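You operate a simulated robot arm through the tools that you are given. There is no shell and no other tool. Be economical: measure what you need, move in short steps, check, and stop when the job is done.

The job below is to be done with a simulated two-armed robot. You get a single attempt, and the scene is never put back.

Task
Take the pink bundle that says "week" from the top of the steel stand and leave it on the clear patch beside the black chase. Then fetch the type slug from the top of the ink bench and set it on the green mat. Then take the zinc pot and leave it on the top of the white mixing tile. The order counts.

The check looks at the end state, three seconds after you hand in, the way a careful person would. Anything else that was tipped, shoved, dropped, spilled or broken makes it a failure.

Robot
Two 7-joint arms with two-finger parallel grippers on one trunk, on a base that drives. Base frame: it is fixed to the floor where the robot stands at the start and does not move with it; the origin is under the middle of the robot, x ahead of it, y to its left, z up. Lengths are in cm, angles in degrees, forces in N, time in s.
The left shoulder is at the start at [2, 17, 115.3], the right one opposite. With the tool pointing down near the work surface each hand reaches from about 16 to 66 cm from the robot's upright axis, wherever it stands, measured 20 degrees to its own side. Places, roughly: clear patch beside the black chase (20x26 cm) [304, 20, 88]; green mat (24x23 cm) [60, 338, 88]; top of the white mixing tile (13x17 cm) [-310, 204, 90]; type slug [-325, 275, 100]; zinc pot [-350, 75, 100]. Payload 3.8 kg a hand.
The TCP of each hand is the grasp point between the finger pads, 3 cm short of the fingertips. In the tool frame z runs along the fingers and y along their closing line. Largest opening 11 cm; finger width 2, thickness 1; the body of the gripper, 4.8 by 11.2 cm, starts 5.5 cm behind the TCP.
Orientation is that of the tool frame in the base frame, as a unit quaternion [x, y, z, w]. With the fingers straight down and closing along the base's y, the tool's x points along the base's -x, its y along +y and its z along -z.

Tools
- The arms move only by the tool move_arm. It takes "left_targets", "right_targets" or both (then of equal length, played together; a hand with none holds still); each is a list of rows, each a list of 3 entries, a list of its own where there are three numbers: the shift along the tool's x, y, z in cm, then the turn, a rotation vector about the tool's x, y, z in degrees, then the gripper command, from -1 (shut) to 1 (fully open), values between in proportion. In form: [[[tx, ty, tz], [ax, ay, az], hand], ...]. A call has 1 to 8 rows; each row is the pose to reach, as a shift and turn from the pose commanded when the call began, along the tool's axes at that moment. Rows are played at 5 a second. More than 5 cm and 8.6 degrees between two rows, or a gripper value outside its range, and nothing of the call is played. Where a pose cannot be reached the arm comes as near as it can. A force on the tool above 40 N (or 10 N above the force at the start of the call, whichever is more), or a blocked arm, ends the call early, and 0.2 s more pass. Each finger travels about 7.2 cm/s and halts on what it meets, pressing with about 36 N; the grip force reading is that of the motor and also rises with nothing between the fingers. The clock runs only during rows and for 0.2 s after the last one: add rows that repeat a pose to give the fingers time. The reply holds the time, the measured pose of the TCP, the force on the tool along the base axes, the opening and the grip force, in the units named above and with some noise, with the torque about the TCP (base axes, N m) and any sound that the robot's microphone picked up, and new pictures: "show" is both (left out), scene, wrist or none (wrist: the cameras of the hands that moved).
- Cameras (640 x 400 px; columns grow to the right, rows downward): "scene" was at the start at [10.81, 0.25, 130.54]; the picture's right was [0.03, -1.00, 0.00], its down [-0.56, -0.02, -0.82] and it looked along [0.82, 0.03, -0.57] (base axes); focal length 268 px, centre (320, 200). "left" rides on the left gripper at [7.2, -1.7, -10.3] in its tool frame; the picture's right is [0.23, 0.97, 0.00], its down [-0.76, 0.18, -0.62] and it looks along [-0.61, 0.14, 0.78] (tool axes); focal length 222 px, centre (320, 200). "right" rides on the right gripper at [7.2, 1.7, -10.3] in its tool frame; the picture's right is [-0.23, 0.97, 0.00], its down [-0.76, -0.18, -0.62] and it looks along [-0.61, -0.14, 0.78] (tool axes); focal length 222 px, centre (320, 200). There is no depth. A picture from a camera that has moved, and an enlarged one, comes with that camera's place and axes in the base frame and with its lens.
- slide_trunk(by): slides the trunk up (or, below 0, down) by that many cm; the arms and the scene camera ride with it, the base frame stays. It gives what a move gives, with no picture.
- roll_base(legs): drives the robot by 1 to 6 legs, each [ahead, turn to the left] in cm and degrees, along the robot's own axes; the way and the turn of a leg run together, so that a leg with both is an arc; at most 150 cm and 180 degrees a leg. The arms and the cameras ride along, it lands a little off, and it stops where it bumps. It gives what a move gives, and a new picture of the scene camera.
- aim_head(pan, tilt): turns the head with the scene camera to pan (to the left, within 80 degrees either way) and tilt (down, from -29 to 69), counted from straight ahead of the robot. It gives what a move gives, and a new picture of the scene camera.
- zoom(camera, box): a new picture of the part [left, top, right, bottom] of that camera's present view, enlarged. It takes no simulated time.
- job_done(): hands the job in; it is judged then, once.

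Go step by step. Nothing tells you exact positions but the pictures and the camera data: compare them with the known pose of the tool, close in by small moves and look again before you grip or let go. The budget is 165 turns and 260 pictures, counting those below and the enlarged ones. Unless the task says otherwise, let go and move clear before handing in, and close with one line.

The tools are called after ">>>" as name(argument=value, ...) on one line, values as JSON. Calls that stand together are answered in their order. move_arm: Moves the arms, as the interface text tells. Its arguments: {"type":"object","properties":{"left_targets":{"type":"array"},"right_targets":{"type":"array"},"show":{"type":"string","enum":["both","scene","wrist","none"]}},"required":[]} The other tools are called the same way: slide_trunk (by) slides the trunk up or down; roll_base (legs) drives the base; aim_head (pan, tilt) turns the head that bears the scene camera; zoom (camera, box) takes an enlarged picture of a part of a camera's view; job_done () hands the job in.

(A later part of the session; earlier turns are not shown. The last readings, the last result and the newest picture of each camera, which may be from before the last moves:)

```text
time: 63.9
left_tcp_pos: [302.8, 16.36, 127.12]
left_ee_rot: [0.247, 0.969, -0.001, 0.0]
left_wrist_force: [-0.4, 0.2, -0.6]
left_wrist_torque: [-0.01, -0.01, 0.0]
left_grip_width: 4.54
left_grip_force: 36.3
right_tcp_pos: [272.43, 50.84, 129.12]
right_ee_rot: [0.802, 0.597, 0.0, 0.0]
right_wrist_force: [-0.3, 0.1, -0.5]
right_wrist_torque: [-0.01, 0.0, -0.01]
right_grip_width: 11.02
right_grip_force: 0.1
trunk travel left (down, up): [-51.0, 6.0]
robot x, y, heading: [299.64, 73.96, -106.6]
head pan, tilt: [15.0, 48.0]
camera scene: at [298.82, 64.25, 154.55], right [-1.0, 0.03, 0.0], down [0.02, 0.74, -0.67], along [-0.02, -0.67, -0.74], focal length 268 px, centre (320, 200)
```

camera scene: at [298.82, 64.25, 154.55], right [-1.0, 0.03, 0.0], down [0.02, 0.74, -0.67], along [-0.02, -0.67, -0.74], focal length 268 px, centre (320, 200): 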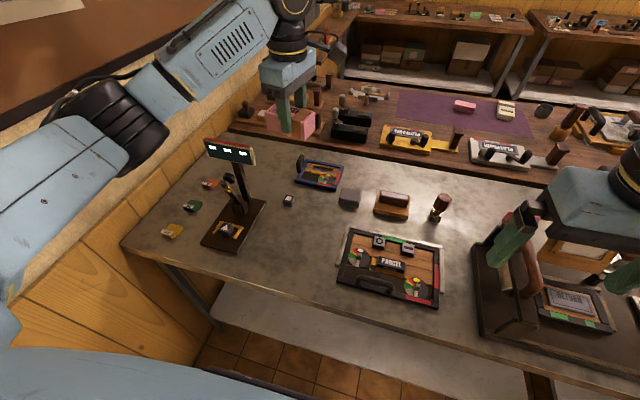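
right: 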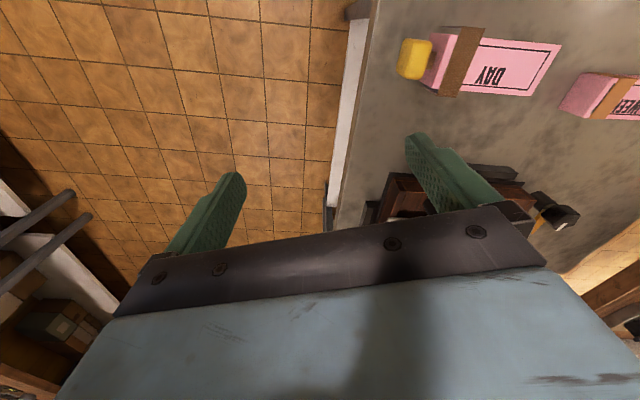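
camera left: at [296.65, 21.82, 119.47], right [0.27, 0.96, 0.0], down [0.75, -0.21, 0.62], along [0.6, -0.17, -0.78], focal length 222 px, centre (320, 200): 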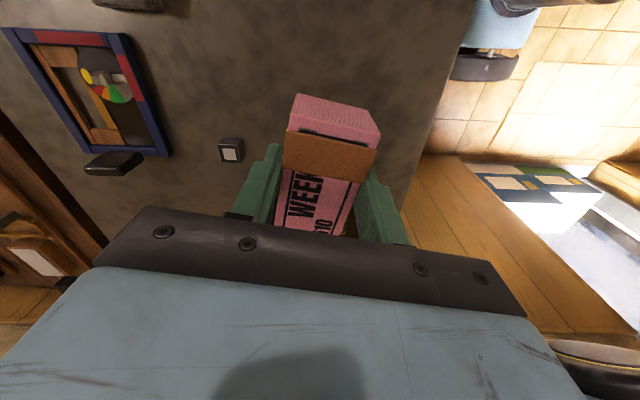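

From above I see the clear patch between the chase and the sign stand; its centre matches (304, 20). I shift back to it and lower to z≈103, then look.

>>> move_arm(left_targets=[[[1.3, 4, 2], [0, 0, 0], -1], [[1.3, 4, 6.5], [0, 0, 0], -1], [[1.3, 4, 11], [0, 0, 0], -1], [[1.3, 4, 15.5], [0, 0, 0], -1], [[1.3, 4, 20], [0, 0, 0], -1], [[1.3, 4, 24], [0, 0, 0], -1]])

```text
time: 65.3
left_tcp_pos: [303.4, 20.36, 103.1]
left_ee_rot: [0.248, 0.969, 0.0, 0.0]
left_wrist_force: [0.4, 0.2, -1.1]
left_wrist_torque: [0.03, -0.01, -0.02]
left_grip_width: 4.55
left_grip_force: 35.9
right_tcp_pos: [272.58, 50.79, 129.16]
right_ee_rot: [0.802, 0.597, 0.0, 0.0]
right_wrist_force: [0.4, -0.2, 0.4]
right_wrist_torque: [0.0, 0.01, 0.01]
right_grip_width: 10.98
right_grip_force: 0.0
trunk travel left (down, up): [-51.0, 6.0]
robot x, y, heading: [299.81, 74.17, -106.7]
head pan, tilt: [15.0, 48.0]
camera scene: at [298.81, 64.2, 154.55], right [-1.0, 0.03, 0.0], down [0.02, 0.74, -0.67], along [-0.02, -0.67, -0.74], focal length 268 px, centre (320, 200)
camera left: at [296.31, 22.24, 113.33], right [0.27, 0.96, 0.0], down [0.75, -0.21, 0.62], along [0.6, -0.17, -0.78], focal length 222 px, centre (320, 200)
```

scene: 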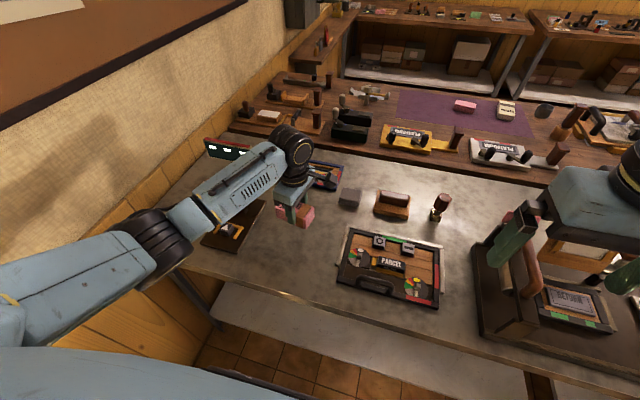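
left: 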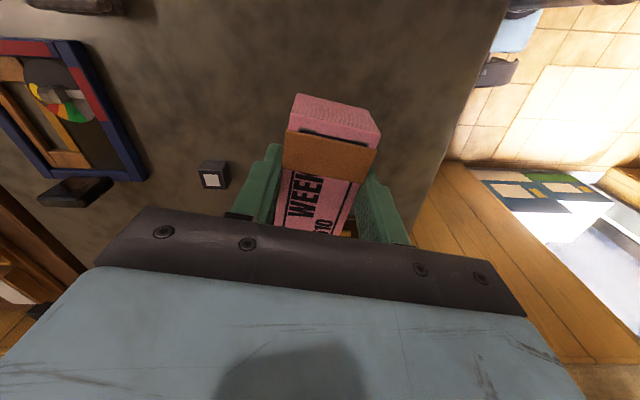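

Forearm is over the stand's base side; I zoom to check clearance to the sign and lever.

>>> zoom(camera="scene", box=[160, 100, 360, 260])

```text
2.50 times, centred on (260, 180) of scene
camera zoom: at [298.81, 64.2, 154.55], right [-1.0, 0.03, 0.0], down [0.02, 0.74, -0.67], along [-0.02, -0.67, -0.74], focal length 671 px, centre (470, 250)
```

zoom: 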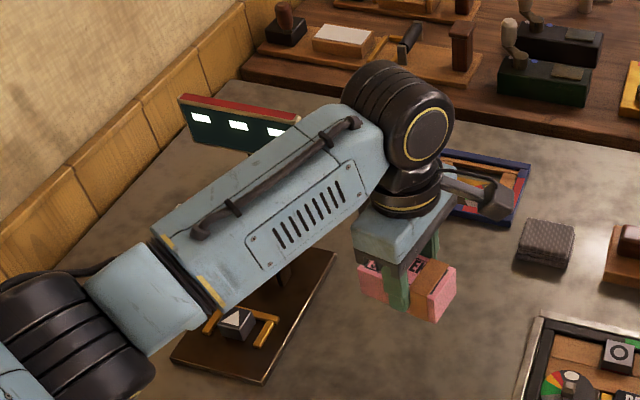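

The forearm is actually about 18 cm clear of the stand. I lower to z≈93.5 and check the gap.

>>> move_arm(left_targets=[[[0, 0, 4], [0, 0, 0], -1], [[0, 0, 7.5], [0, 0, 0], -1], [[0, 0, 9.5], [0, 0, 0], -1]])

>>> zoom(camera="scene", box=[230, 150, 350, 250])

```text
time: 66.1
left_tcp_pos: [303.58, 20.34, 93.62]
left_ee_rot: [0.248, 0.969, -0.001, 0.0]
left_wrist_force: [-0.1, 0.5, -1.2]
left_wrist_torque: [0.03, -0.01, -0.05]
left_grip_width: 4.57
left_grip_force: 36.0
right_tcp_pos: [272.54, 50.89, 129.1]
right_ee_rot: [0.802, 0.598, -0.001, 0.0]
right_wrist_force: [0.0, -0.1, -0.5]
right_wrist_torque: [0.0, -0.02, 0.02]
right_grip_width: 11.0
right_grip_force: 0.0
trunk travel left (down, up): [-51.0, 6.0]
robot x, y, heading: [299.73, 74.42, -106.3]
head pan, tilt: [15.0, 48.0]
camera scene: at [298.8, 64.19, 154.55], right [-1.0, 0.03, 0.0], down [0.02, 0.74, -0.67], along [-0.02, -0.67, -0.74], focal length 268 px, centre (320, 200)
camera left: at [296.37, 22.3, 103.9], right [0.27, 0.96, 0.0], down [0.75, -0.21, 0.62], along [0.6, -0.17, -0.78], focal length 222 px, centre (320, 200)
```

scene: 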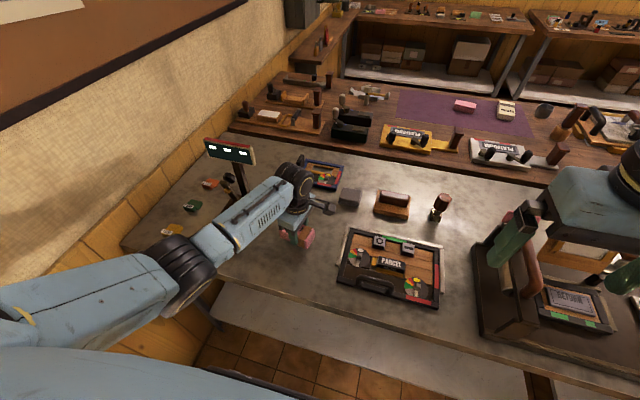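
left: 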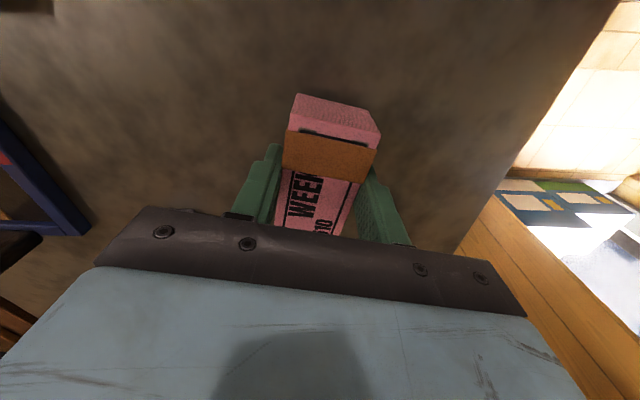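

```text
4.00 times, centred on (290, 200) of scene
camera zoom: at [298.8, 64.19, 154.55], right [-1.0, 0.03, 0.0], down [0.02, 0.74, -0.67], along [-0.02, -0.67, -0.74], focal length 1073 px, centre (440, 200)
```

zoom: 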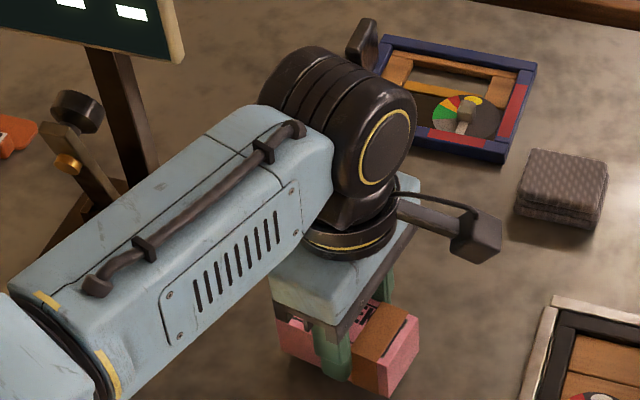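

Still a small gap. I lower in small steps feeling for contact.

>>> move_arm(left_targets=[[[0, 0, 0.4], [0, 0, 0], -1], [[0, 0, 0.8], [0, 0, 0], -1], [[0, 0, 1.2], [0, 0, 0], -1]], show="none")

>>> move_arm(left_targets=[[[0, 0, 0.2], [0, 0, 0], -1], [[0, 0, 0.4], [0, 0, 0], -1]], show="wrist")

```text
time: 66.9
left_tcp_pos: [303.53, 20.42, 92.42]
left_ee_rot: [0.247, 0.969, 0.002, 0.0]
left_wrist_force: [-0.5, -0.9, -1.3]
left_wrist_torque: [0.0, 0.01, -0.03]
left_grip_width: 4.53
left_grip_force: 35.9
right_tcp_pos: [272.53, 50.81, 129.11]
right_ee_rot: [0.802, 0.597, 0.0, 0.0]
right_wrist_force: [0.3, 0.6, 0.9]
right_wrist_torque: [0.01, 0.03, 0.04]
right_grip_width: 10.99
right_grip_force: 0.0
trunk travel left (down, up): [-51.0, 6.0]
robot x, y, heading: [299.85, 74.28, -106.6]
head pan, tilt: [15.0, 48.0]
```

```text
time: 67.5
left_tcp_pos: [303.59, 20.53, 92.18]
left_ee_rot: [0.247, 0.969, -0.001, 0.001]
left_wrist_force: [0.9, 2.9, 11.1]
left_wrist_torque: [0.19, -0.45, 0.1]
left_grip_width: 4.55
left_grip_force: 35.8
right_tcp_pos: [272.6, 50.98, 129.15]
right_ee_rot: [0.801, 0.598, -0.001, 0.001]
right_wrist_force: [0.3, 0.6, -0.5]
right_wrist_torque: [0.01, 0.02, 0.02]
right_grip_width: 11.01
right_grip_force: 0.0
trunk travel left (down, up): [-51.0, 6.0]
robot x, y, heading: [299.7, 74.13, -106.5]
head pan, tilt: [15.0, 48.0]
camera left: at [296.38, 22.39, 102.56], right [0.27, 0.96, 0.0], down [0.75, -0.21, 0.62], along [0.6, -0.17, -0.78], focal length 222 px, centre (320, 200)
```

left: 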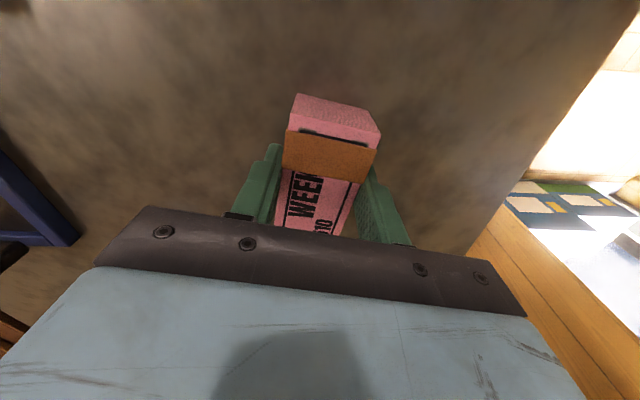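

The bundle touches the table. I relieve the pressure slightly, open, and rise straight up.

>>> move_arm(left_targets=[[[0, 0, -0.2], [0, 0, 0], -1], [[0, 0, -0.2], [0, 0, 0], 0], [[0, 0, -0.2], [0, 0, 0], 0.6], [[0, 0, -0.2], [0, 0, 0], 0.6], [[0, 0, -3], [0, 0, 0], 0.6], [[0, 0, -7], [0, 0, 0], 0.6], [[0, 0, -11.5], [0, 0, 0], 0.6], [[0, 0, -16], [0, 0, 0], 0.6]])

>>> zoom(camera="left", box=[200, 20, 480, 220])

```text
time: 69.3
left_tcp_pos: [303.89, 20.48, 108.15]
left_ee_rot: [0.247, 0.969, 0.0, 0.0]
left_wrist_force: [-1.0, 0.0, -0.7]
left_wrist_torque: [-0.03, 0.0, -0.02]
left_grip_width: 8.83
left_grip_force: 0.0
right_tcp_pos: [272.56, 50.84, 129.06]
right_ee_rot: [0.802, 0.598, 0.0, 0.0]
right_wrist_force: [1.0, 0.0, 0.1]
right_wrist_torque: [0.04, 0.04, -0.01]
right_grip_width: 11.02
right_grip_force: 0.0
trunk travel left (down, up): [-51.0, 6.0]
robot x, y, heading: [299.71, 74.01, -106.6]
head pan, tilt: [15.0, 48.0]
camera scene: at [298.93, 64.16, 154.55], right [-1.0, 0.03, 0.0], down [0.02, 0.74, -0.67], along [-0.02, -0.67, -0.74], focal length 268 px, centre (320, 200)
camera left: at [296.73, 22.33, 118.51], right [0.27, 0.96, 0.0], down [0.75, -0.21, 0.62], along [0.6, -0.17, -0.78], focal length 222 px, centre (320, 200)
```

scene: 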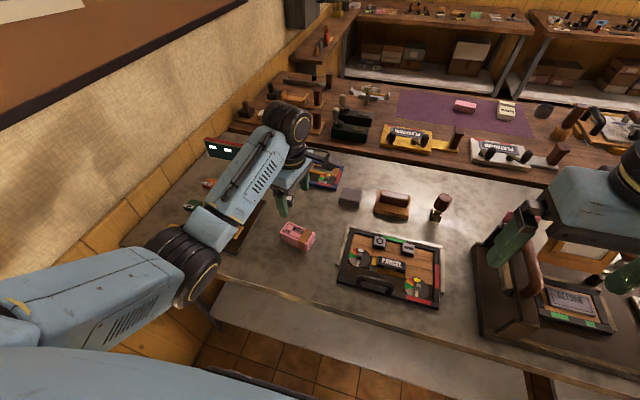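
left: 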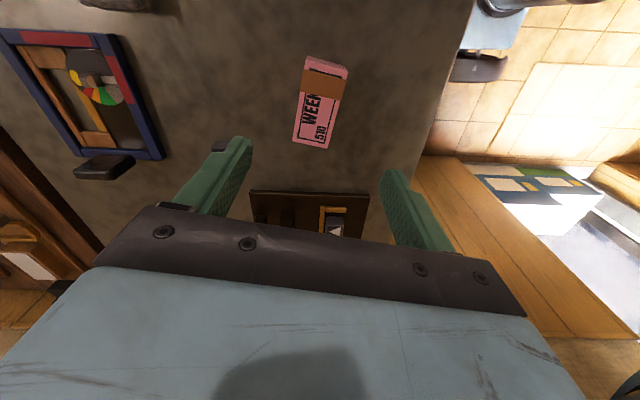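

```text
2.00 times, centred on (340, 120) of left
camera zoom: at [296.73, 22.33, 118.51], right [0.27, 0.96, 0.0], down [0.75, -0.21, 0.62], along [0.6, -0.17, -0.78], focal length 444 px, centre (280, 360)
```

zoom: 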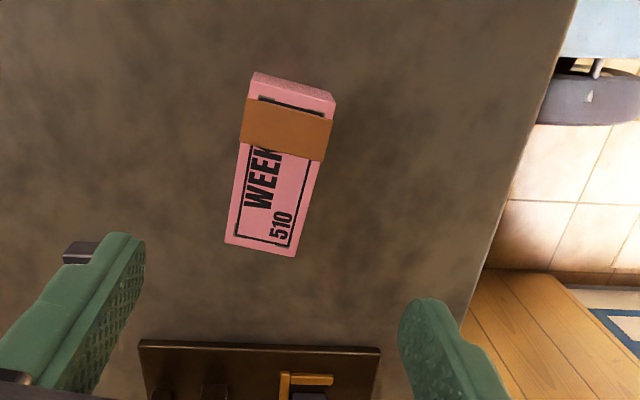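

The WEEK bundle rests flat on the patch. I raise the hand, pull it in, back off and lower the trunk.

>>> move_arm(left_targets=[[[0, 0, -4.5], [0, 0, 0], 0.6], [[0, 0, -9], [0, 0, 0], 0.6], [[0, 0, -13.5], [0, 0, 0], 0.6], [[0, 0, -17], [0, 0, 0], 0.6], [[0.8, 4, -17], [0, 0, 0], 0.6], [[1.6, 8, -17], [0, 0, 0], 0.6], [[2.6, 12.5, -17], [0, 0, 0], 0.6], [[3.5, 17, -17], [0, 0, 0], 0.6]], show="scene")

>>> roll_base(legs=[[-32, 0], [0, -90]])

>>> slide_trunk(by=-18)

>>> aim_head(pan=0, tilt=15)

```text
time: 71.1
left_tcp_pos: [308.89, 37.1, 125.11]
left_ee_rot: [0.247, 0.969, 0.0, 0.0]
left_wrist_force: [-0.6, 0.0, 0.0]
left_wrist_torque: [0.01, 0.0, 0.0]
left_grip_width: 8.78
left_grip_force: 0.0
right_tcp_pos: [272.65, 50.98, 129.18]
right_ee_rot: [0.802, 0.598, 0.0, 0.001]
right_wrist_force: [0.1, -0.6, -0.3]
right_wrist_torque: [0.0, 0.02, -0.03]
right_grip_width: 10.97
right_grip_force: 0.0
trunk travel left (down, up): [-51.0, 6.0]
robot x, y, heading: [299.96, 74.28, -106.6]
head pan, tilt: [15.0, 48.0]
camera scene: at [298.88, 64.3, 154.56], right [-1.0, 0.03, 0.0], down [0.02, 0.74, -0.67], along [-0.02, -0.67, -0.74], focal length 268 px, centre (320, 200)
```

scene: 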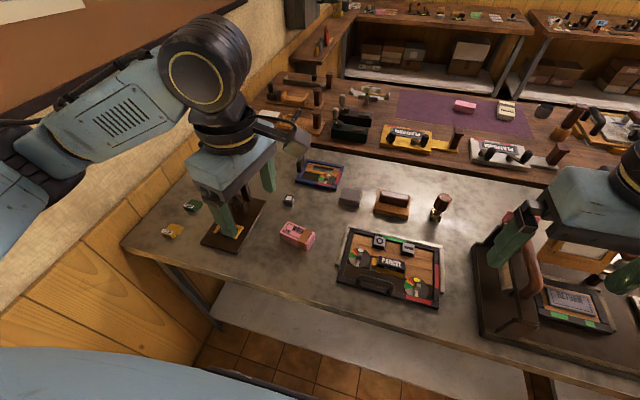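

```text
time: 77.0
left_tcp_pos: [271.8, 95.17, 125.17]
left_ee_rot: [0.857, 0.515, 0.0, 0.0]
left_wrist_force: [-0.2, 0.1, -0.7]
left_wrist_torque: [0.01, -0.01, -0.01]
left_grip_width: 8.79
left_grip_force: 0.0
right_tcp_pos: [285.26, 131.48, 129.06]
right_ee_rot: [0.99, -0.139, 0.0, 0.0]
right_wrist_force: [0.5, -0.7, -0.6]
right_wrist_torque: [0.02, 0.01, -0.01]
right_grip_width: 11.02
right_grip_force: 0.0
trunk travel left (down, up): [-51.0, 6.0]
robot x, y, heading: [308.93, 104.59, 164.0]
head pan, tilt: [15.0, 48.0]
camera scene: at [298.81, 105.24, 154.55], right [0.02, 1.0, 0.0], down [0.74, -0.01, -0.67], along [-0.67, 0.01, -0.74], focal length 268 px, centre (320, 200)
```

scene: 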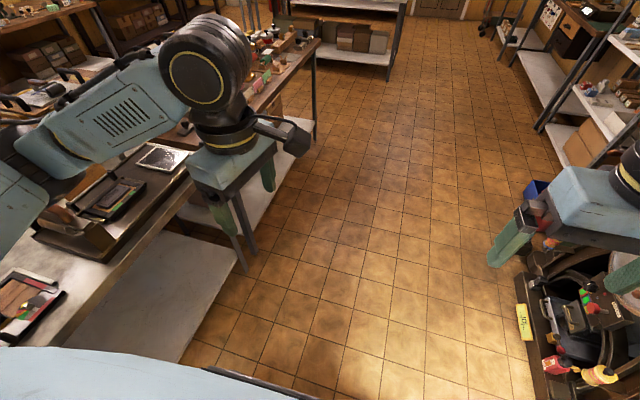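

```text
time: 79.0
left_tcp_pos: [271.74, 95.17, 107.14]
left_ee_rot: [0.857, 0.515, 0.0, 0.0]
left_wrist_force: [0.4, -0.3, 0.1]
left_wrist_torque: [0.04, 0.02, 0.01]
left_grip_width: 8.81
left_grip_force: 0.0
right_tcp_pos: [285.26, 131.4, 111.2]
right_ee_rot: [0.99, -0.138, 0.001, -0.001]
right_wrist_force: [-1.1, -0.3, -0.2]
right_wrist_torque: [0.0, 0.01, 0.01]
right_grip_width: 11.0
right_grip_force: 0.1
trunk travel left (down, up): [-33.0, 24.0]
robot x, y, heading: [308.61, 104.38, 164.1]
head pan, tilt: [15.0, 48.0]
```

```text
time: 80.0
left_tcp_pos: [271.78, 95.31, 107.16]
left_ee_rot: [0.857, 0.515, 0.001, 0.0]
left_wrist_force: [0.1, 0.5, 0.1]
left_wrist_torque: [-0.01, 0.0, 0.01]
left_grip_width: 8.8
left_grip_force: 0.0
right_tcp_pos: [285.33, 131.5, 111.11]
right_ee_rot: [0.99, -0.138, 0.0, 0.001]
right_wrist_force: [0.3, 0.3, 0.9]
right_wrist_torque: [-0.03, 0.0, 0.0]
right_grip_width: 11.01
right_grip_force: 0.1
trunk travel left (down, up): [-33.0, 24.0]
robot x, y, heading: [309.07, 104.74, 164.3]
head pan, tilt: [0.0, 15.0]
camera scene: at [297.7, 107.67, 141.64], right [0.27, 0.96, 0.0], down [0.25, -0.07, -0.97], along [-0.93, 0.27, -0.26], focal length 268 px, centre (320, 200)
```

scene: 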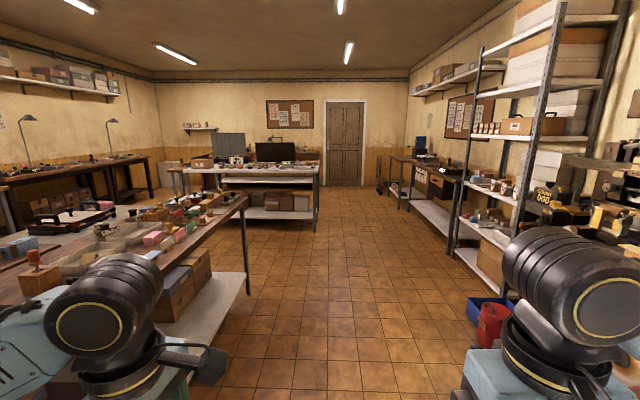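

The corridor back to the door is clear; benches for the next items are at its far end. I drive along the corridor toward (-30, 245) and then look.

>>> roll_base(legs=[[0, -8], [136, 0], [136, 0], [0, 5], [70, 0]])

```text
time: 97.9
left_tcp_pos: [-45.16, 233.94, 107.08]
left_ee_rot: [0.877, 0.48, 0.0, 0.0]
left_wrist_force: [-0.2, -0.3, 0.3]
left_wrist_torque: [0.0, -0.02, -0.04]
left_grip_width: 8.8
left_grip_force: 0.0
right_tcp_pos: [-28.81, 269.12, 111.11]
right_ee_rot: [0.984, -0.179, 0.0, 0.0]
right_wrist_force: [-0.2, 0.1, 0.0]
right_wrist_torque: [0.02, -0.03, -0.02]
right_grip_width: 10.99
right_grip_force: 0.1
trunk travel left (down, up): [-33.0, 24.0]
robot x, y, heading: [-7.5, 240.4, 159.7]
head pan, tilt: [0.0, 15.0]
camera scene: at [-18.31, 244.35, 141.64], right [0.35, 0.94, 0.0], down [0.24, -0.09, -0.97], along [-0.9, 0.34, -0.26], focal length 268 px, centre (320, 200)
```

scene: 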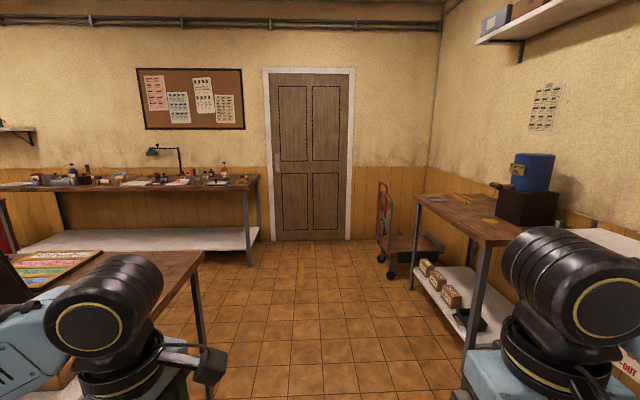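

The ink bench along the far wall should hold the slug (≈px 249,167), tile (≈177,183) and zinc pot (≈27,174). I zoom.

>>> zoom(camera="scene", box=[0, 130, 160, 210])

>>> zoom(camera="scene", box=[120, 130, 280, 210])

```text
4.00 times, centred on (80, 170) of scene
camera zoom: at [-18.31, 244.35, 141.64], right [0.35, 0.94, 0.0], down [0.24, -0.09, -0.97], along [-0.9, 0.34, -0.26], focal length 1073 px, centre (1280, 320)
```

zoom: 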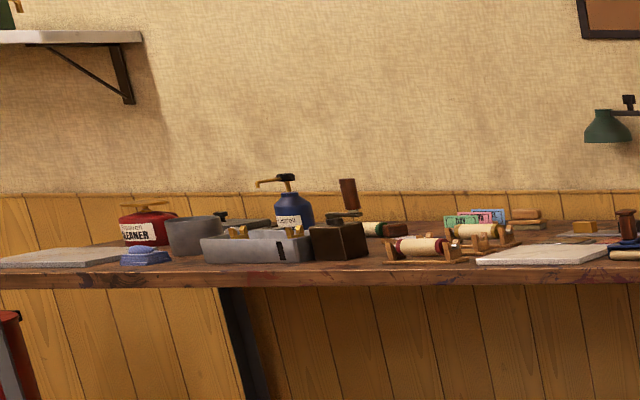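

```text
4.00 times, centred on (200, 170) of scene
camera zoom: at [-18.31, 244.35, 141.64], right [0.35, 0.94, 0.0], down [0.24, -0.09, -0.97], along [-0.9, 0.34, -0.26], focal length 1073 px, centre (800, 320)
```

zoom: 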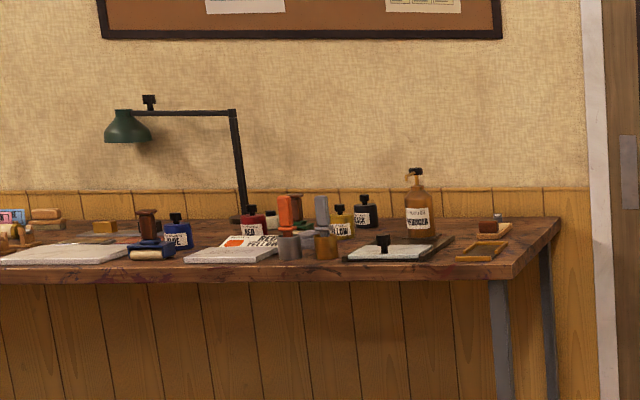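

The slug should be near the right end of the ink bench, reachable from the bench's right end by the door. I drive closer, centring in the gap.

>>> roll_base(legs=[[0, -5], [140, 0], [0, 7], [40, 0]])

>>> aim_head(pan=20, tilt=25)

```text
time: 108.0
left_tcp_pos: [-209.93, 305.52, 107.12]
left_ee_rot: [0.869, 0.495, 0.0, 0.001]
left_wrist_force: [0.0, -0.5, 0.7]
left_wrist_torque: [-0.02, 0.02, -0.04]
left_grip_width: 8.78
left_grip_force: 0.0
right_tcp_pos: [-194.66, 341.22, 111.14]
right_ee_rot: [0.987, -0.161, 0.001, 0.0]
right_wrist_force: [-0.5, -0.2, -0.4]
right_wrist_torque: [-0.02, -0.02, 0.0]
right_grip_width: 10.98
right_grip_force: 0.1
trunk travel left (down, up): [-33.0, 24.0]
robot x, y, heading: [-172.39, 312.98, 161.5]
head pan, tilt: [0.0, 15.0]
camera scene: at [-183.48, 316.73, 141.64], right [0.32, 0.95, 0.0], down [0.25, -0.08, -0.97], along [-0.92, 0.31, -0.26], focal length 268 px, centre (320, 200)
```

scene: 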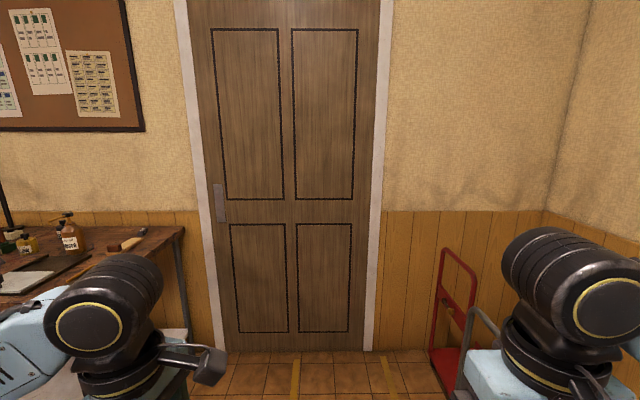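

```text
time: 108.9
left_tcp_pos: [-209.89, 305.42, 107.2]
left_ee_rot: [0.868, 0.496, 0.001, 0.001]
left_wrist_force: [0.5, -0.3, 1.1]
left_wrist_torque: [0.01, 0.02, 0.01]
left_grip_width: 8.81
left_grip_force: 0.0
right_tcp_pos: [-194.76, 340.97, 111.04]
right_ee_rot: [0.987, -0.162, -0.001, 0.0]
right_wrist_force: [0.2, 0.1, -0.4]
right_wrist_torque: [0.0, -0.01, -0.01]
right_grip_width: 11.01
right_grip_force: 0.1
trunk travel left (down, up): [-33.0, 24.0]
robot x, y, heading: [-172.13, 313.23, 161.0]
head pan, tilt: [20.0, 25.0]
camera scene: at [-183.78, 313.51, 140.03], right [-0.02, 1.0, 0.0], down [0.42, 0.01, -0.91], along [-0.91, -0.02, -0.42], focal length 268 px, centre (320, 200)
```

scene: 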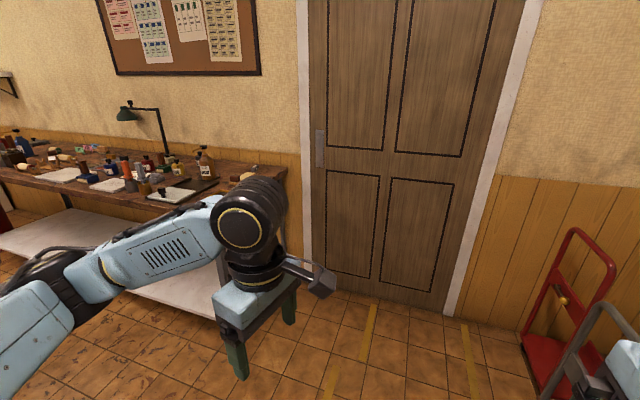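

The left arm hides the bench end. I turn the robot left 45° to view between the arms.

>>> roll_base(legs=[[0, 45]])

>>> aim_head(pan=0, tilt=22)

>>> zoom(camera="scene", box=[220, 120, 440, 260])

```text
time: 111.3
left_tcp_pos: [-193.56, 281.15, 107.2]
left_ee_rot: [0.613, 0.79, 0.0, 0.0]
left_wrist_force: [0.3, 0.1, 0.1]
left_wrist_torque: [-0.01, 0.03, 0.0]
left_grip_width: 8.8
left_grip_force: 0.0
right_tcp_pos: [-208.0, 317.05, 111.17]
right_ee_rot: [0.974, 0.228, 0.0, 0.0]
right_wrist_force: [0.8, 0.4, -0.2]
right_wrist_torque: [0.01, -0.03, -0.01]
right_grip_width: 11.02
right_grip_force: 0.0
trunk travel left (down, up): [-33.0, 24.0]
robot x, y, heading: [-173.03, 312.6, -153.9]
head pan, tilt: [20.0, 25.0]
camera scene: at [-180.81, 305.44, 140.02], right [-0.72, 0.69, 0.0], down [0.29, 0.31, -0.91], along [-0.63, -0.66, -0.42], focal length 268 px, centre (320, 200)
```

scene: 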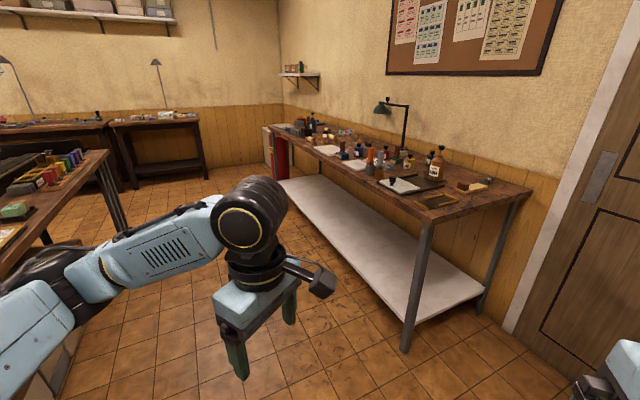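

```text
time: 112.2
left_tcp_pos: [-193.54, 281.15, 107.06]
left_ee_rot: [0.614, 0.789, 0.0, 0.0]
left_wrist_force: [0.7, 0.8, -0.2]
left_wrist_torque: [0.02, 0.0, -0.02]
left_grip_width: 8.78
left_grip_force: 0.1
right_tcp_pos: [-208.08, 317.19, 111.04]
right_ee_rot: [0.974, 0.227, 0.0, 0.0]
right_wrist_force: [0.7, 0.0, 0.1]
right_wrist_torque: [0.03, -0.04, 0.0]
right_grip_width: 10.99
right_grip_force: 0.1
trunk travel left (down, up): [-33.0, 24.0]
robot x, y, heading: [-172.22, 313.14, -154.1]
head pan, tilt: [0.0, 22.0]
camera scene: at [-182.77, 308.0, 140.51], right [-0.44, 0.9, 0.0], down [0.34, 0.17, -0.93], along [-0.83, -0.41, -0.37], focal length 268 px, centre (320, 200)
```

scene: 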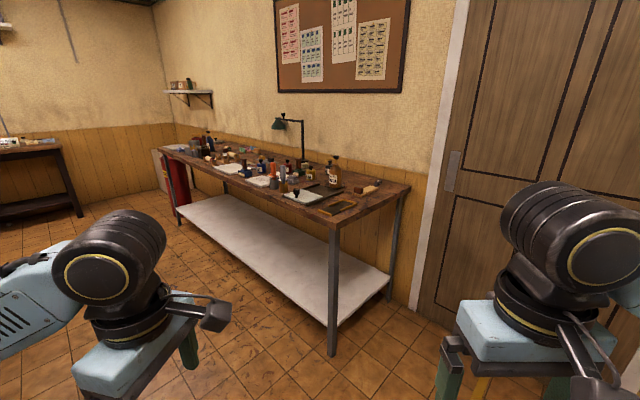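

```text
2.86 times, centred on (330, 190) of scene
camera zoom: at [-182.77, 308.0, 140.51], right [-0.44, 0.9, 0.0], down [0.34, 0.17, -0.93], along [-0.83, -0.41, -0.37], focal length 767 px, centre (291, 229)
```

zoom: 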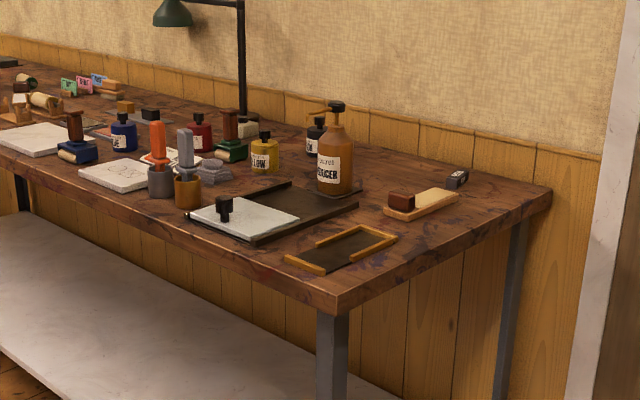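

The type slug is the small grey block near the back right of the bench, about (-334, 272). I raise the trunk 8 cm and drive to the right end of the bench, about (-280, 308), facing so the left hand can reach it.

>>> slide_trunk(by=8)

>>> roll_base(legs=[[0, -23], [105, 0]])

>>> roll_base(legs=[[0, 17]])

>>> aim_head(pan=10, tilt=45)

```text
time: 113.3
left_tcp_pos: [-193.4, 281.27, 115.09]
left_ee_rot: [0.613, 0.79, 0.0, 0.001]
left_wrist_force: [-0.6, -0.3, -0.1]
left_wrist_torque: [0.02, 0.05, -0.01]
left_grip_width: 8.81
left_grip_force: 0.0
right_tcp_pos: [-207.96, 317.14, 119.1]
right_ee_rot: [0.974, 0.227, 0.0, 0.0]
right_wrist_force: [1.1, -0.1, -0.1]
right_wrist_torque: [0.0, -0.03, -0.01]
right_grip_width: 11.01
right_grip_force: 0.1
trunk travel left (down, up): [-41.0, 16.0]
robot x, y, heading: [-172.35, 312.94, -153.7]
head pan, tilt: [0.0, 22.0]
```

```text
time: 119.9
left_tcp_pos: [-308.49, 285.32, 115.13]
left_ee_rot: [0.757, 0.654, 0.0, 0.0]
left_wrist_force: [-1.0, -0.2, -0.7]
left_wrist_torque: [-0.01, 0.0, 0.0]
left_grip_width: 8.78
left_grip_force: 0.1
right_tcp_pos: [-308.08, 324.03, 119.18]
right_ee_rot: [0.999, 0.033, 0.0, 0.0]
right_wrist_force: [0.6, 0.0, -0.5]
right_wrist_torque: [-0.01, -0.01, 0.0]
right_grip_width: 11.05
right_grip_force: 0.0
trunk travel left (down, up): [-41.0, 16.0]
robot x, y, heading: [-276.81, 306.44, -176.2]
head pan, tilt: [0.0, 22.0]
camera scene: at [-288.22, 305.83, 148.51], right [-0.06, 1.0, 0.0], down [0.37, 0.02, -0.93], along [-0.93, -0.06, -0.37], focal length 268 px, centre (320, 200)
```

scene: 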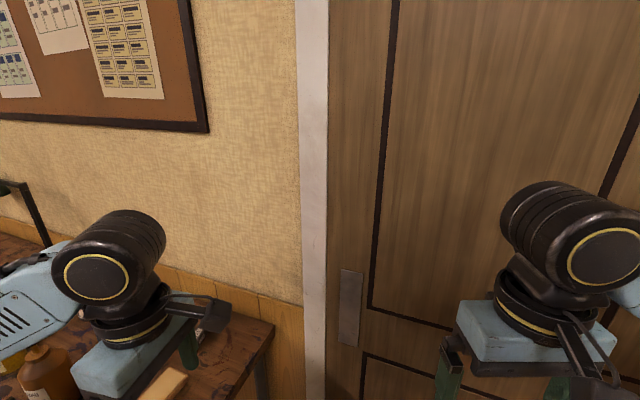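

```text
time: 121.3
left_tcp_pos: [-300.77, 276.97, 115.09]
left_ee_rot: [0.651, 0.759, 0.0, 0.001]
left_wrist_force: [0.0, -0.5, 0.5]
left_wrist_torque: [0.02, -0.01, 0.02]
left_grip_width: 8.78
left_grip_force: 0.0
right_tcp_pos: [-311.79, 314.08, 119.27]
right_ee_rot: [0.984, 0.181, 0.0, 0.0]
right_wrist_force: [0.4, -0.7, 0.1]
right_wrist_torque: [0.03, 0.01, -0.03]
right_grip_width: 11.01
right_grip_force: 0.1
trunk travel left (down, up): [-41.0, 16.0]
robot x, y, heading: [-276.82, 306.34, -159.4]
head pan, tilt: [0.0, 22.0]
camera scene: at [-287.47, 302.48, 148.51], right [-0.35, 0.93, 0.0], down [0.35, 0.13, -0.93], along [-0.87, -0.33, -0.37], focal length 268 px, centre (320, 200)
```

scene: 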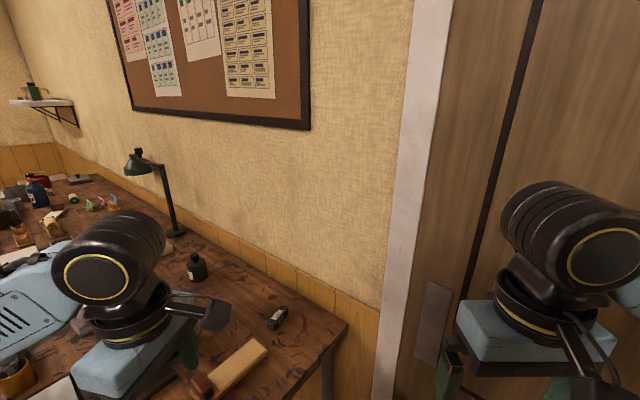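

```text
time: 122.2
left_tcp_pos: [-300.89, 276.93, 115.12]
left_ee_rot: [0.65, 0.76, -0.001, 0.0]
left_wrist_force: [0.3, -0.4, 0.3]
left_wrist_torque: [0.0, 0.02, 0.0]
left_grip_width: 8.8
left_grip_force: 0.0
right_tcp_pos: [-311.61, 314.12, 119.09]
right_ee_rot: [0.984, 0.18, 0.0, 0.0]
right_wrist_force: [0.3, -0.6, 0.7]
right_wrist_torque: [-0.03, -0.02, 0.01]
right_grip_width: 11.0
right_grip_force: 0.0
trunk travel left (down, up): [-41.0, 16.0]
robot x, y, heading: [-277.1, 306.46, -159.2]
head pan, tilt: [10.0, 45.0]
camera scene: at [-285.79, 301.66, 144.97], right [-0.51, 0.86, 0.0], down [0.61, 0.36, -0.71], along [-0.61, -0.36, -0.71], focal length 268 px, centre (320, 200)
```

scene: 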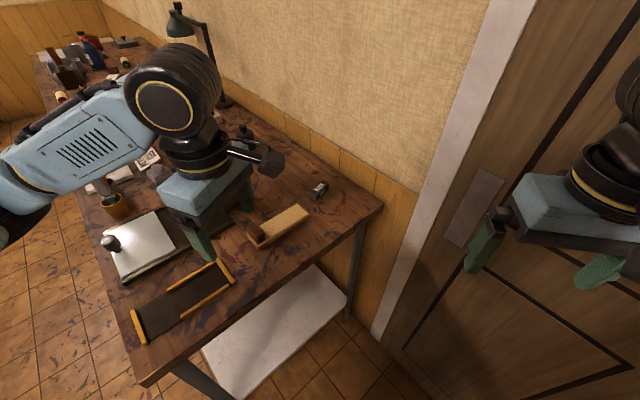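

>>> zoom(camera="scene", box=[230, 150, 390, 250])

>>> zoom(camera="left", box=[0, 0, 640, 400])

```text
4.00 times, centred on (310, 200) of scene
camera zoom: at [-285.79, 301.66, 144.97], right [-0.51, 0.86, 0.0], down [0.61, 0.36, -0.71], along [-0.61, -0.36, -0.71], focal length 1073 px, centre (360, 200)
```

zoom: 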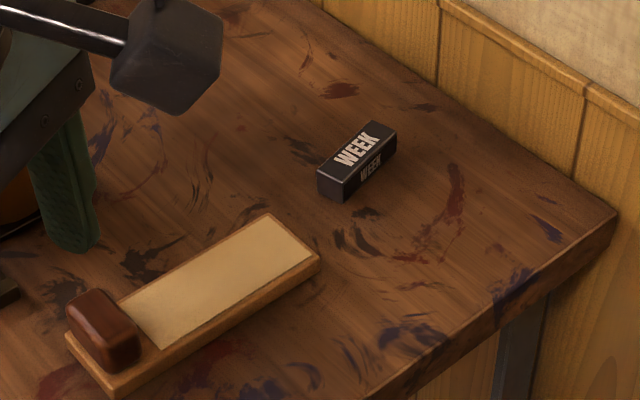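

```text
1.00 times, centred on (320, 200) of left (not enlarged: the box is as wide or as high as the picture)
camera zoom: at [-303.53, 283.7, 125.46], right [0.93, 0.37, 0.0], down [0.29, -0.73, 0.62], along [0.23, -0.58, -0.78], focal length 222 px, centre (320, 200)
```

zoom: 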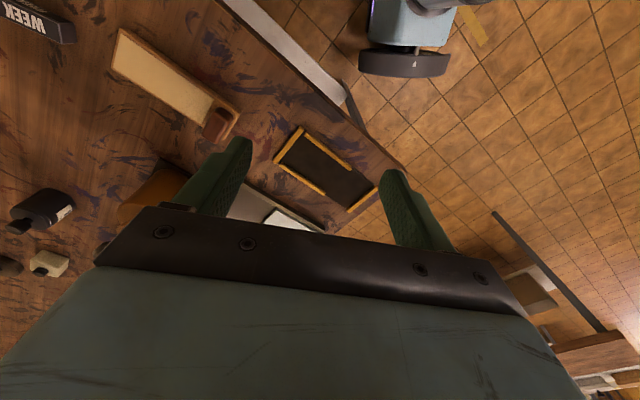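

The slug reads "WEEK" and lies at about (-338, 271, 89), long axis nearly along x. It is ~71 cm away, so I pull the right hand in and shift the base 16 cm toward the wall, then return to this heading.

>>> move_arm(right_targets=[[[4, 0, 0], [0, 0, 0], 1], [[8, 0, 0], [0, 0, 0], 1]], left_targets=[[[0, 0, 0], [0, 0, 8.2], 0.1], [[0, 0, 0], [0, 0, 16.4], 0.1]], show="none")

>>> roll_base(legs=[[0, -38.8], [16, 0], [0, 38.8]])

```text
time: 122.8
left_tcp_pos: [-300.78, 276.72, 115.08]
left_ee_rot: [0.753, 0.658, 0.002, 0.0]
left_wrist_force: [0.0, -0.1, -0.5]
left_wrist_torque: [-0.01, 0.02, -0.02]
left_grip_width: 6.04
left_grip_force: 0.0
right_tcp_pos: [-306.86, 315.16, 120.13]
right_ee_rot: [0.984, 0.181, 0.0, 0.0]
right_wrist_force: [-0.4, 0.2, -0.2]
right_wrist_torque: [0.02, -0.01, 0.02]
right_grip_width: 11.0
right_grip_force: 0.0
right hand out of reach, approached as far as the arm can: row 2
trunk travel left (down, up): [-41.0, 16.0]
robot x, y, heading: [-276.79, 306.53, -159.5]
head pan, tilt: [10.0, 45.0]
```

```text
time: 127.2
left_tcp_pos: [-322.86, 290.38, 115.35]
left_ee_rot: [0.845, 0.534, -0.003, -0.003]
left_wrist_force: [-0.6, -0.3, -0.2]
left_wrist_torque: [0.01, 0.0, 0.0]
left_grip_width: 6.07
left_grip_force: 0.0
right_tcp_pos: [-317.09, 329.47, 120.18]
right_ee_rot: [1.0, 0.014, 0.001, -0.005]
right_wrist_force: [-0.1, -0.4, 0.0]
right_wrist_torque: [-0.01, -0.01, -0.01]
right_grip_width: 10.98
right_grip_force: 0.1
trunk travel left (down, up): [-41.0, 16.0]
robot x, y, heading: [-292.0, 311.95, -177.6]
head pan, tilt: [10.0, 45.0]
stopped in leg 3: the robot was blocked; the commanded pose is now the measured one
camera scene: at [-300.89, 309.38, 145.06], right [-0.22, 0.98, 0.0], down [0.68, 0.15, -0.71], along [-0.7, -0.15, -0.7], focal length 268 px, centre (320, 200)
```

scene: 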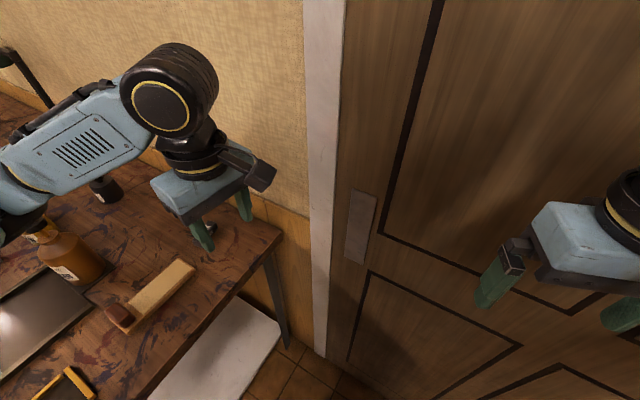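

The turn was blocked; I check what is touching — the left elbow is near the reducer bottle.

>>> zoom(camera="scene", box=[0, 120, 200, 300])

>>> aim_head(pan=55, tilt=50)

```text
2.22 times, centred on (100, 210) of scene
camera zoom: at [-300.89, 309.38, 145.06], right [-0.22, 0.98, 0.0], down [0.68, 0.15, -0.71], along [-0.7, -0.15, -0.7], focal length 596 px, centre (809, 178)
```

zoom: 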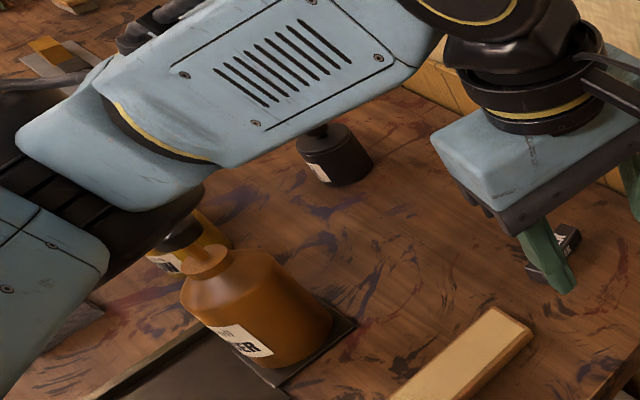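

```text
time: 128.3
left_tcp_pos: [-322.79, 290.57, 115.49]
left_ee_rot: [0.845, 0.535, -0.003, -0.002]
left_wrist_force: [-0.6, -0.8, -0.5]
left_wrist_torque: [0.02, 0.03, -0.02]
left_grip_width: 6.07
left_grip_force: 0.0
right_tcp_pos: [-316.96, 329.42, 120.09]
right_ee_rot: [1.0, 0.017, 0.001, -0.004]
right_wrist_force: [-0.1, -0.7, 0.4]
right_wrist_torque: [-0.01, 0.0, -0.01]
right_grip_width: 11.03
right_grip_force: 0.0
trunk travel left (down, up): [-41.0, 16.0]
robot x, y, heading: [-291.53, 311.27, -177.3]
head pan, tilt: [55.0, 50.0]
camera scene: at [-296.9, 304.75, 144.32], right [-0.84, 0.54, 0.01], down [0.4, 0.65, -0.65], along [-0.35, -0.54, -0.76], focal length 268 px, centre (320, 200)
```

scene: 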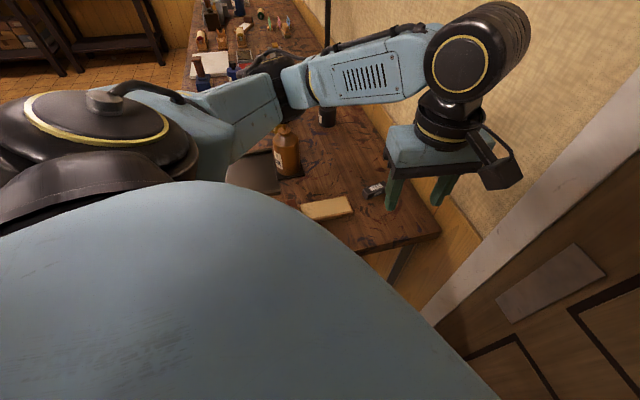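

Bottle still stands, but the elbow is right beside its pump. I turn back to the earlier heading, back off, and look again.

>>> roll_base(legs=[[0, -20]])

>>> zoom(camera="scene", box=[160, 20, 460, 240])

```text
time: 129.8
left_tcp_pos: [-329.0, 303.13, 115.11]
left_ee_rot: [0.926, 0.377, 0.0, 0.0]
left_wrist_force: [0.5, -0.4, -0.7]
left_wrist_torque: [0.01, 0.0, 0.01]
left_grip_width: 6.05
left_grip_force: 0.1
right_tcp_pos: [-310.14, 337.48, 119.84]
right_ee_rot: [0.987, -0.158, 0.005, -0.003]
right_wrist_force: [-0.6, 0.1, 0.8]
right_wrist_torque: [-0.01, 0.02, 0.02]
right_grip_width: 11.04
right_grip_force: 0.1
trunk travel left (down, up): [-41.0, 16.0]
robot x, y, heading: [-292.12, 311.71, 162.4]
head pan, tilt: [55.0, 50.0]
camera scene: at [-300.1, 307.54, 144.28], right [-0.61, 0.79, 0.0], down [0.61, 0.47, -0.64], along [-0.51, -0.39, -0.77], focal length 268 px, centre (320, 200)
```

scene: 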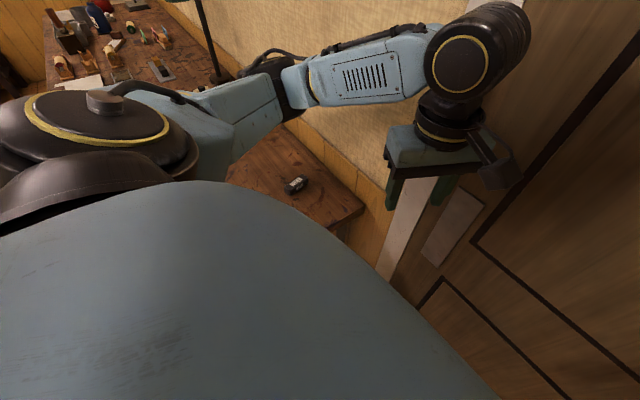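

```text
1.82 times, centred on (310, 130) of scene
camera zoom: at [-300.1, 307.54, 144.28], right [-0.61, 0.79, 0.0], down [0.61, 0.47, -0.64], along [-0.51, -0.39, -0.77], focal length 488 px, centre (338, 327)
```

zoom: 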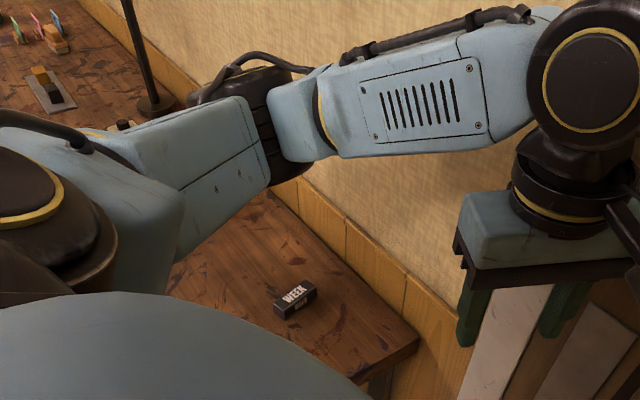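

I raise the trunk fully so the elbow clears the bottle, then turn back toward the slug in steps.

>>> slide_trunk(by=16)

>>> roll_base(legs=[[0, 15]])

>>> zoom(camera="scene", box=[160, 0, 460, 220])

```text
time: 131.6
left_tcp_pos: [-329.07, 302.95, 131.11]
left_ee_rot: [0.926, 0.377, 0.0, 0.0]
left_wrist_force: [0.0, 0.6, -1.1]
left_wrist_torque: [0.03, 0.02, -0.03]
left_grip_width: 6.06
left_grip_force: 0.0
right_tcp_pos: [-310.26, 337.53, 135.81]
right_ee_rot: [0.987, -0.16, 0.006, -0.003]
right_wrist_force: [0.8, 0.7, -0.1]
right_wrist_torque: [0.0, 0.0, -0.01]
right_grip_width: 10.99
right_grip_force: 0.1
trunk travel left (down, up): [-57.0, 0.0]
robot x, y, heading: [-292.03, 311.84, 162.5]
head pan, tilt: [55.0, 50.0]
```

```text
time: 132.9
left_tcp_pos: [-325.53, 293.58, 131.14]
left_ee_rot: [0.868, 0.496, 0.0, 0.0]
left_wrist_force: [0.1, -0.1, 0.4]
left_wrist_torque: [0.02, 0.0, 0.01]
left_grip_width: 6.06
left_grip_force: 0.0
right_tcp_pos: [-316.36, 331.74, 135.8]
right_ee_rot: [1.0, -0.029, 0.005, -0.004]
right_wrist_force: [-0.9, 0.0, 0.1]
right_wrist_torque: [0.0, 0.0, -0.02]
right_grip_width: 10.98
right_grip_force: 0.1
trunk travel left (down, up): [-57.0, 0.0]
robot x, y, heading: [-292.36, 311.13, 177.6]
head pan, tilt: [55.0, 50.0]
camera scene: at [-298.81, 305.53, 160.28], right [-0.79, 0.61, 0.0], down [0.47, 0.61, -0.64], along [-0.39, -0.51, -0.77], focal length 268 px, centre (320, 200)
```

scene: 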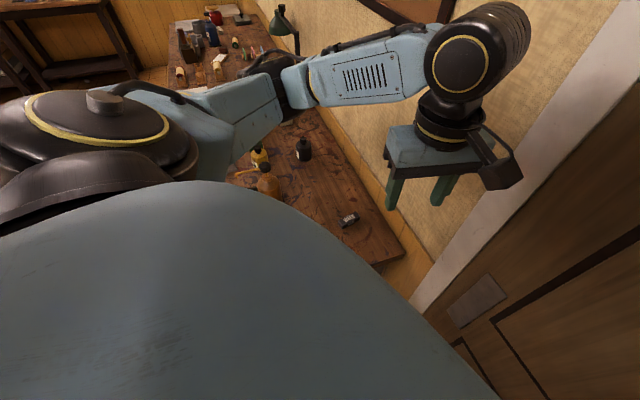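

```text
1.82 times, centred on (310, 110) of scene
camera zoom: at [-298.81, 305.53, 160.28], right [-0.79, 0.61, 0.0], down [0.47, 0.61, -0.64], along [-0.39, -0.51, -0.77], focal length 488 px, centre (338, 364)
```

zoom: 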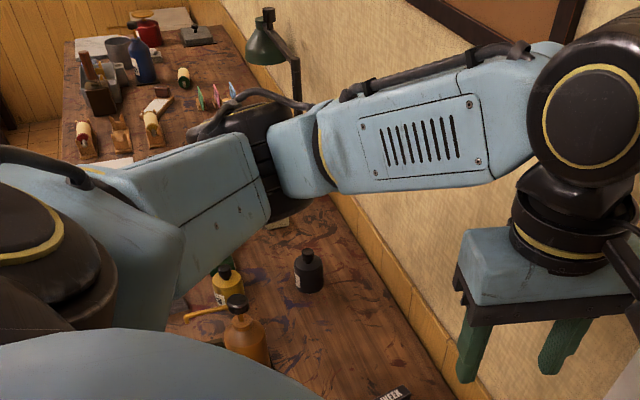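

The bottle is standing and now well below the elbow. Continue the turn to heading ≈200.

>>> roll_base(legs=[[0, 22]])

>>> aim_head(pan=20, tilt=52)

```text
time: 133.9
left_tcp_pos: [-321.05, 289.24, 131.51]
left_ee_rot: [0.833, 0.553, -0.005, -0.004]
left_wrist_force: [-0.4, 0.5, -0.5]
left_wrist_torque: [-0.01, 0.0, 0.0]
left_grip_width: 6.03
left_grip_force: 0.1
right_tcp_pos: [-317.18, 328.89, 135.92]
right_ee_rot: [1.0, 0.026, 0.005, -0.01]
right_wrist_force: [-1.0, -0.5, 0.5]
right_wrist_torque: [0.02, 0.0, 0.0]
right_grip_width: 11.01
right_grip_force: 0.1
trunk travel left (down, up): [-57.0, 0.0]
robot x, y, heading: [-291.4, 311.78, -175.7]
head pan, tilt: [55.0, 50.0]
stopped in leg 1: the robot was blocked; the commanded pose is now the measured one
camera scene: at [-295.89, 304.55, 160.35], right [-0.86, 0.51, 0.01], down [0.38, 0.66, -0.65], along [-0.34, -0.55, -0.76], focal length 268 px, centre (320, 200)
```

scene: 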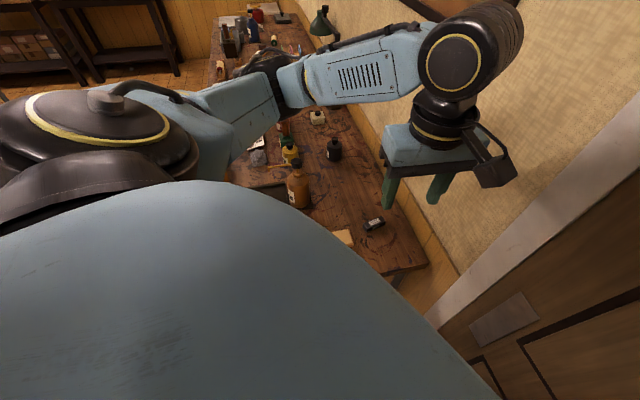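

```text
time: 135.0
left_tcp_pos: [-320.97, 289.32, 131.49]
left_ee_rot: [0.834, 0.552, -0.006, -0.004]
left_wrist_force: [0.8, -0.5, -0.3]
left_wrist_torque: [0.03, 0.0, 0.0]
left_grip_width: 6.05
left_grip_force: 0.1
right_tcp_pos: [-316.87, 328.91, 135.95]
right_ee_rot: [1.0, 0.028, 0.002, -0.01]
right_wrist_force: [-0.9, 0.3, 0.4]
right_wrist_torque: [0.01, -0.05, -0.01]
right_grip_width: 10.97
right_grip_force: 0.0
trunk travel left (down, up): [-57.0, 0.0]
robot x, y, heading: [-291.78, 312.01, -175.5]
head pan, tilt: [20.0, 52.0]
camera scene: at [-298.57, 308.18, 160.11], right [-0.42, 0.91, 0.01], down [0.71, 0.33, -0.63], along [-0.57, -0.26, -0.78], focal length 268 px, centre (320, 200)
```

scene: 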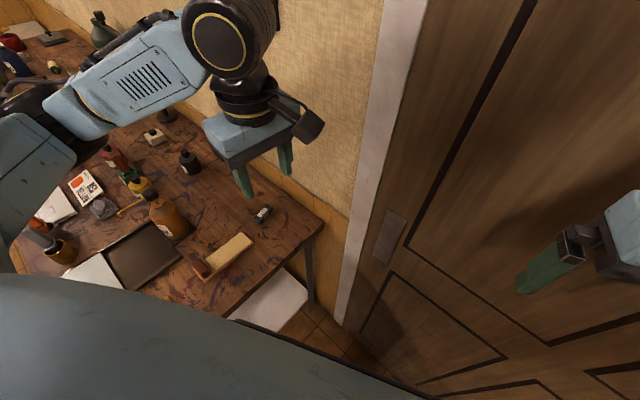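

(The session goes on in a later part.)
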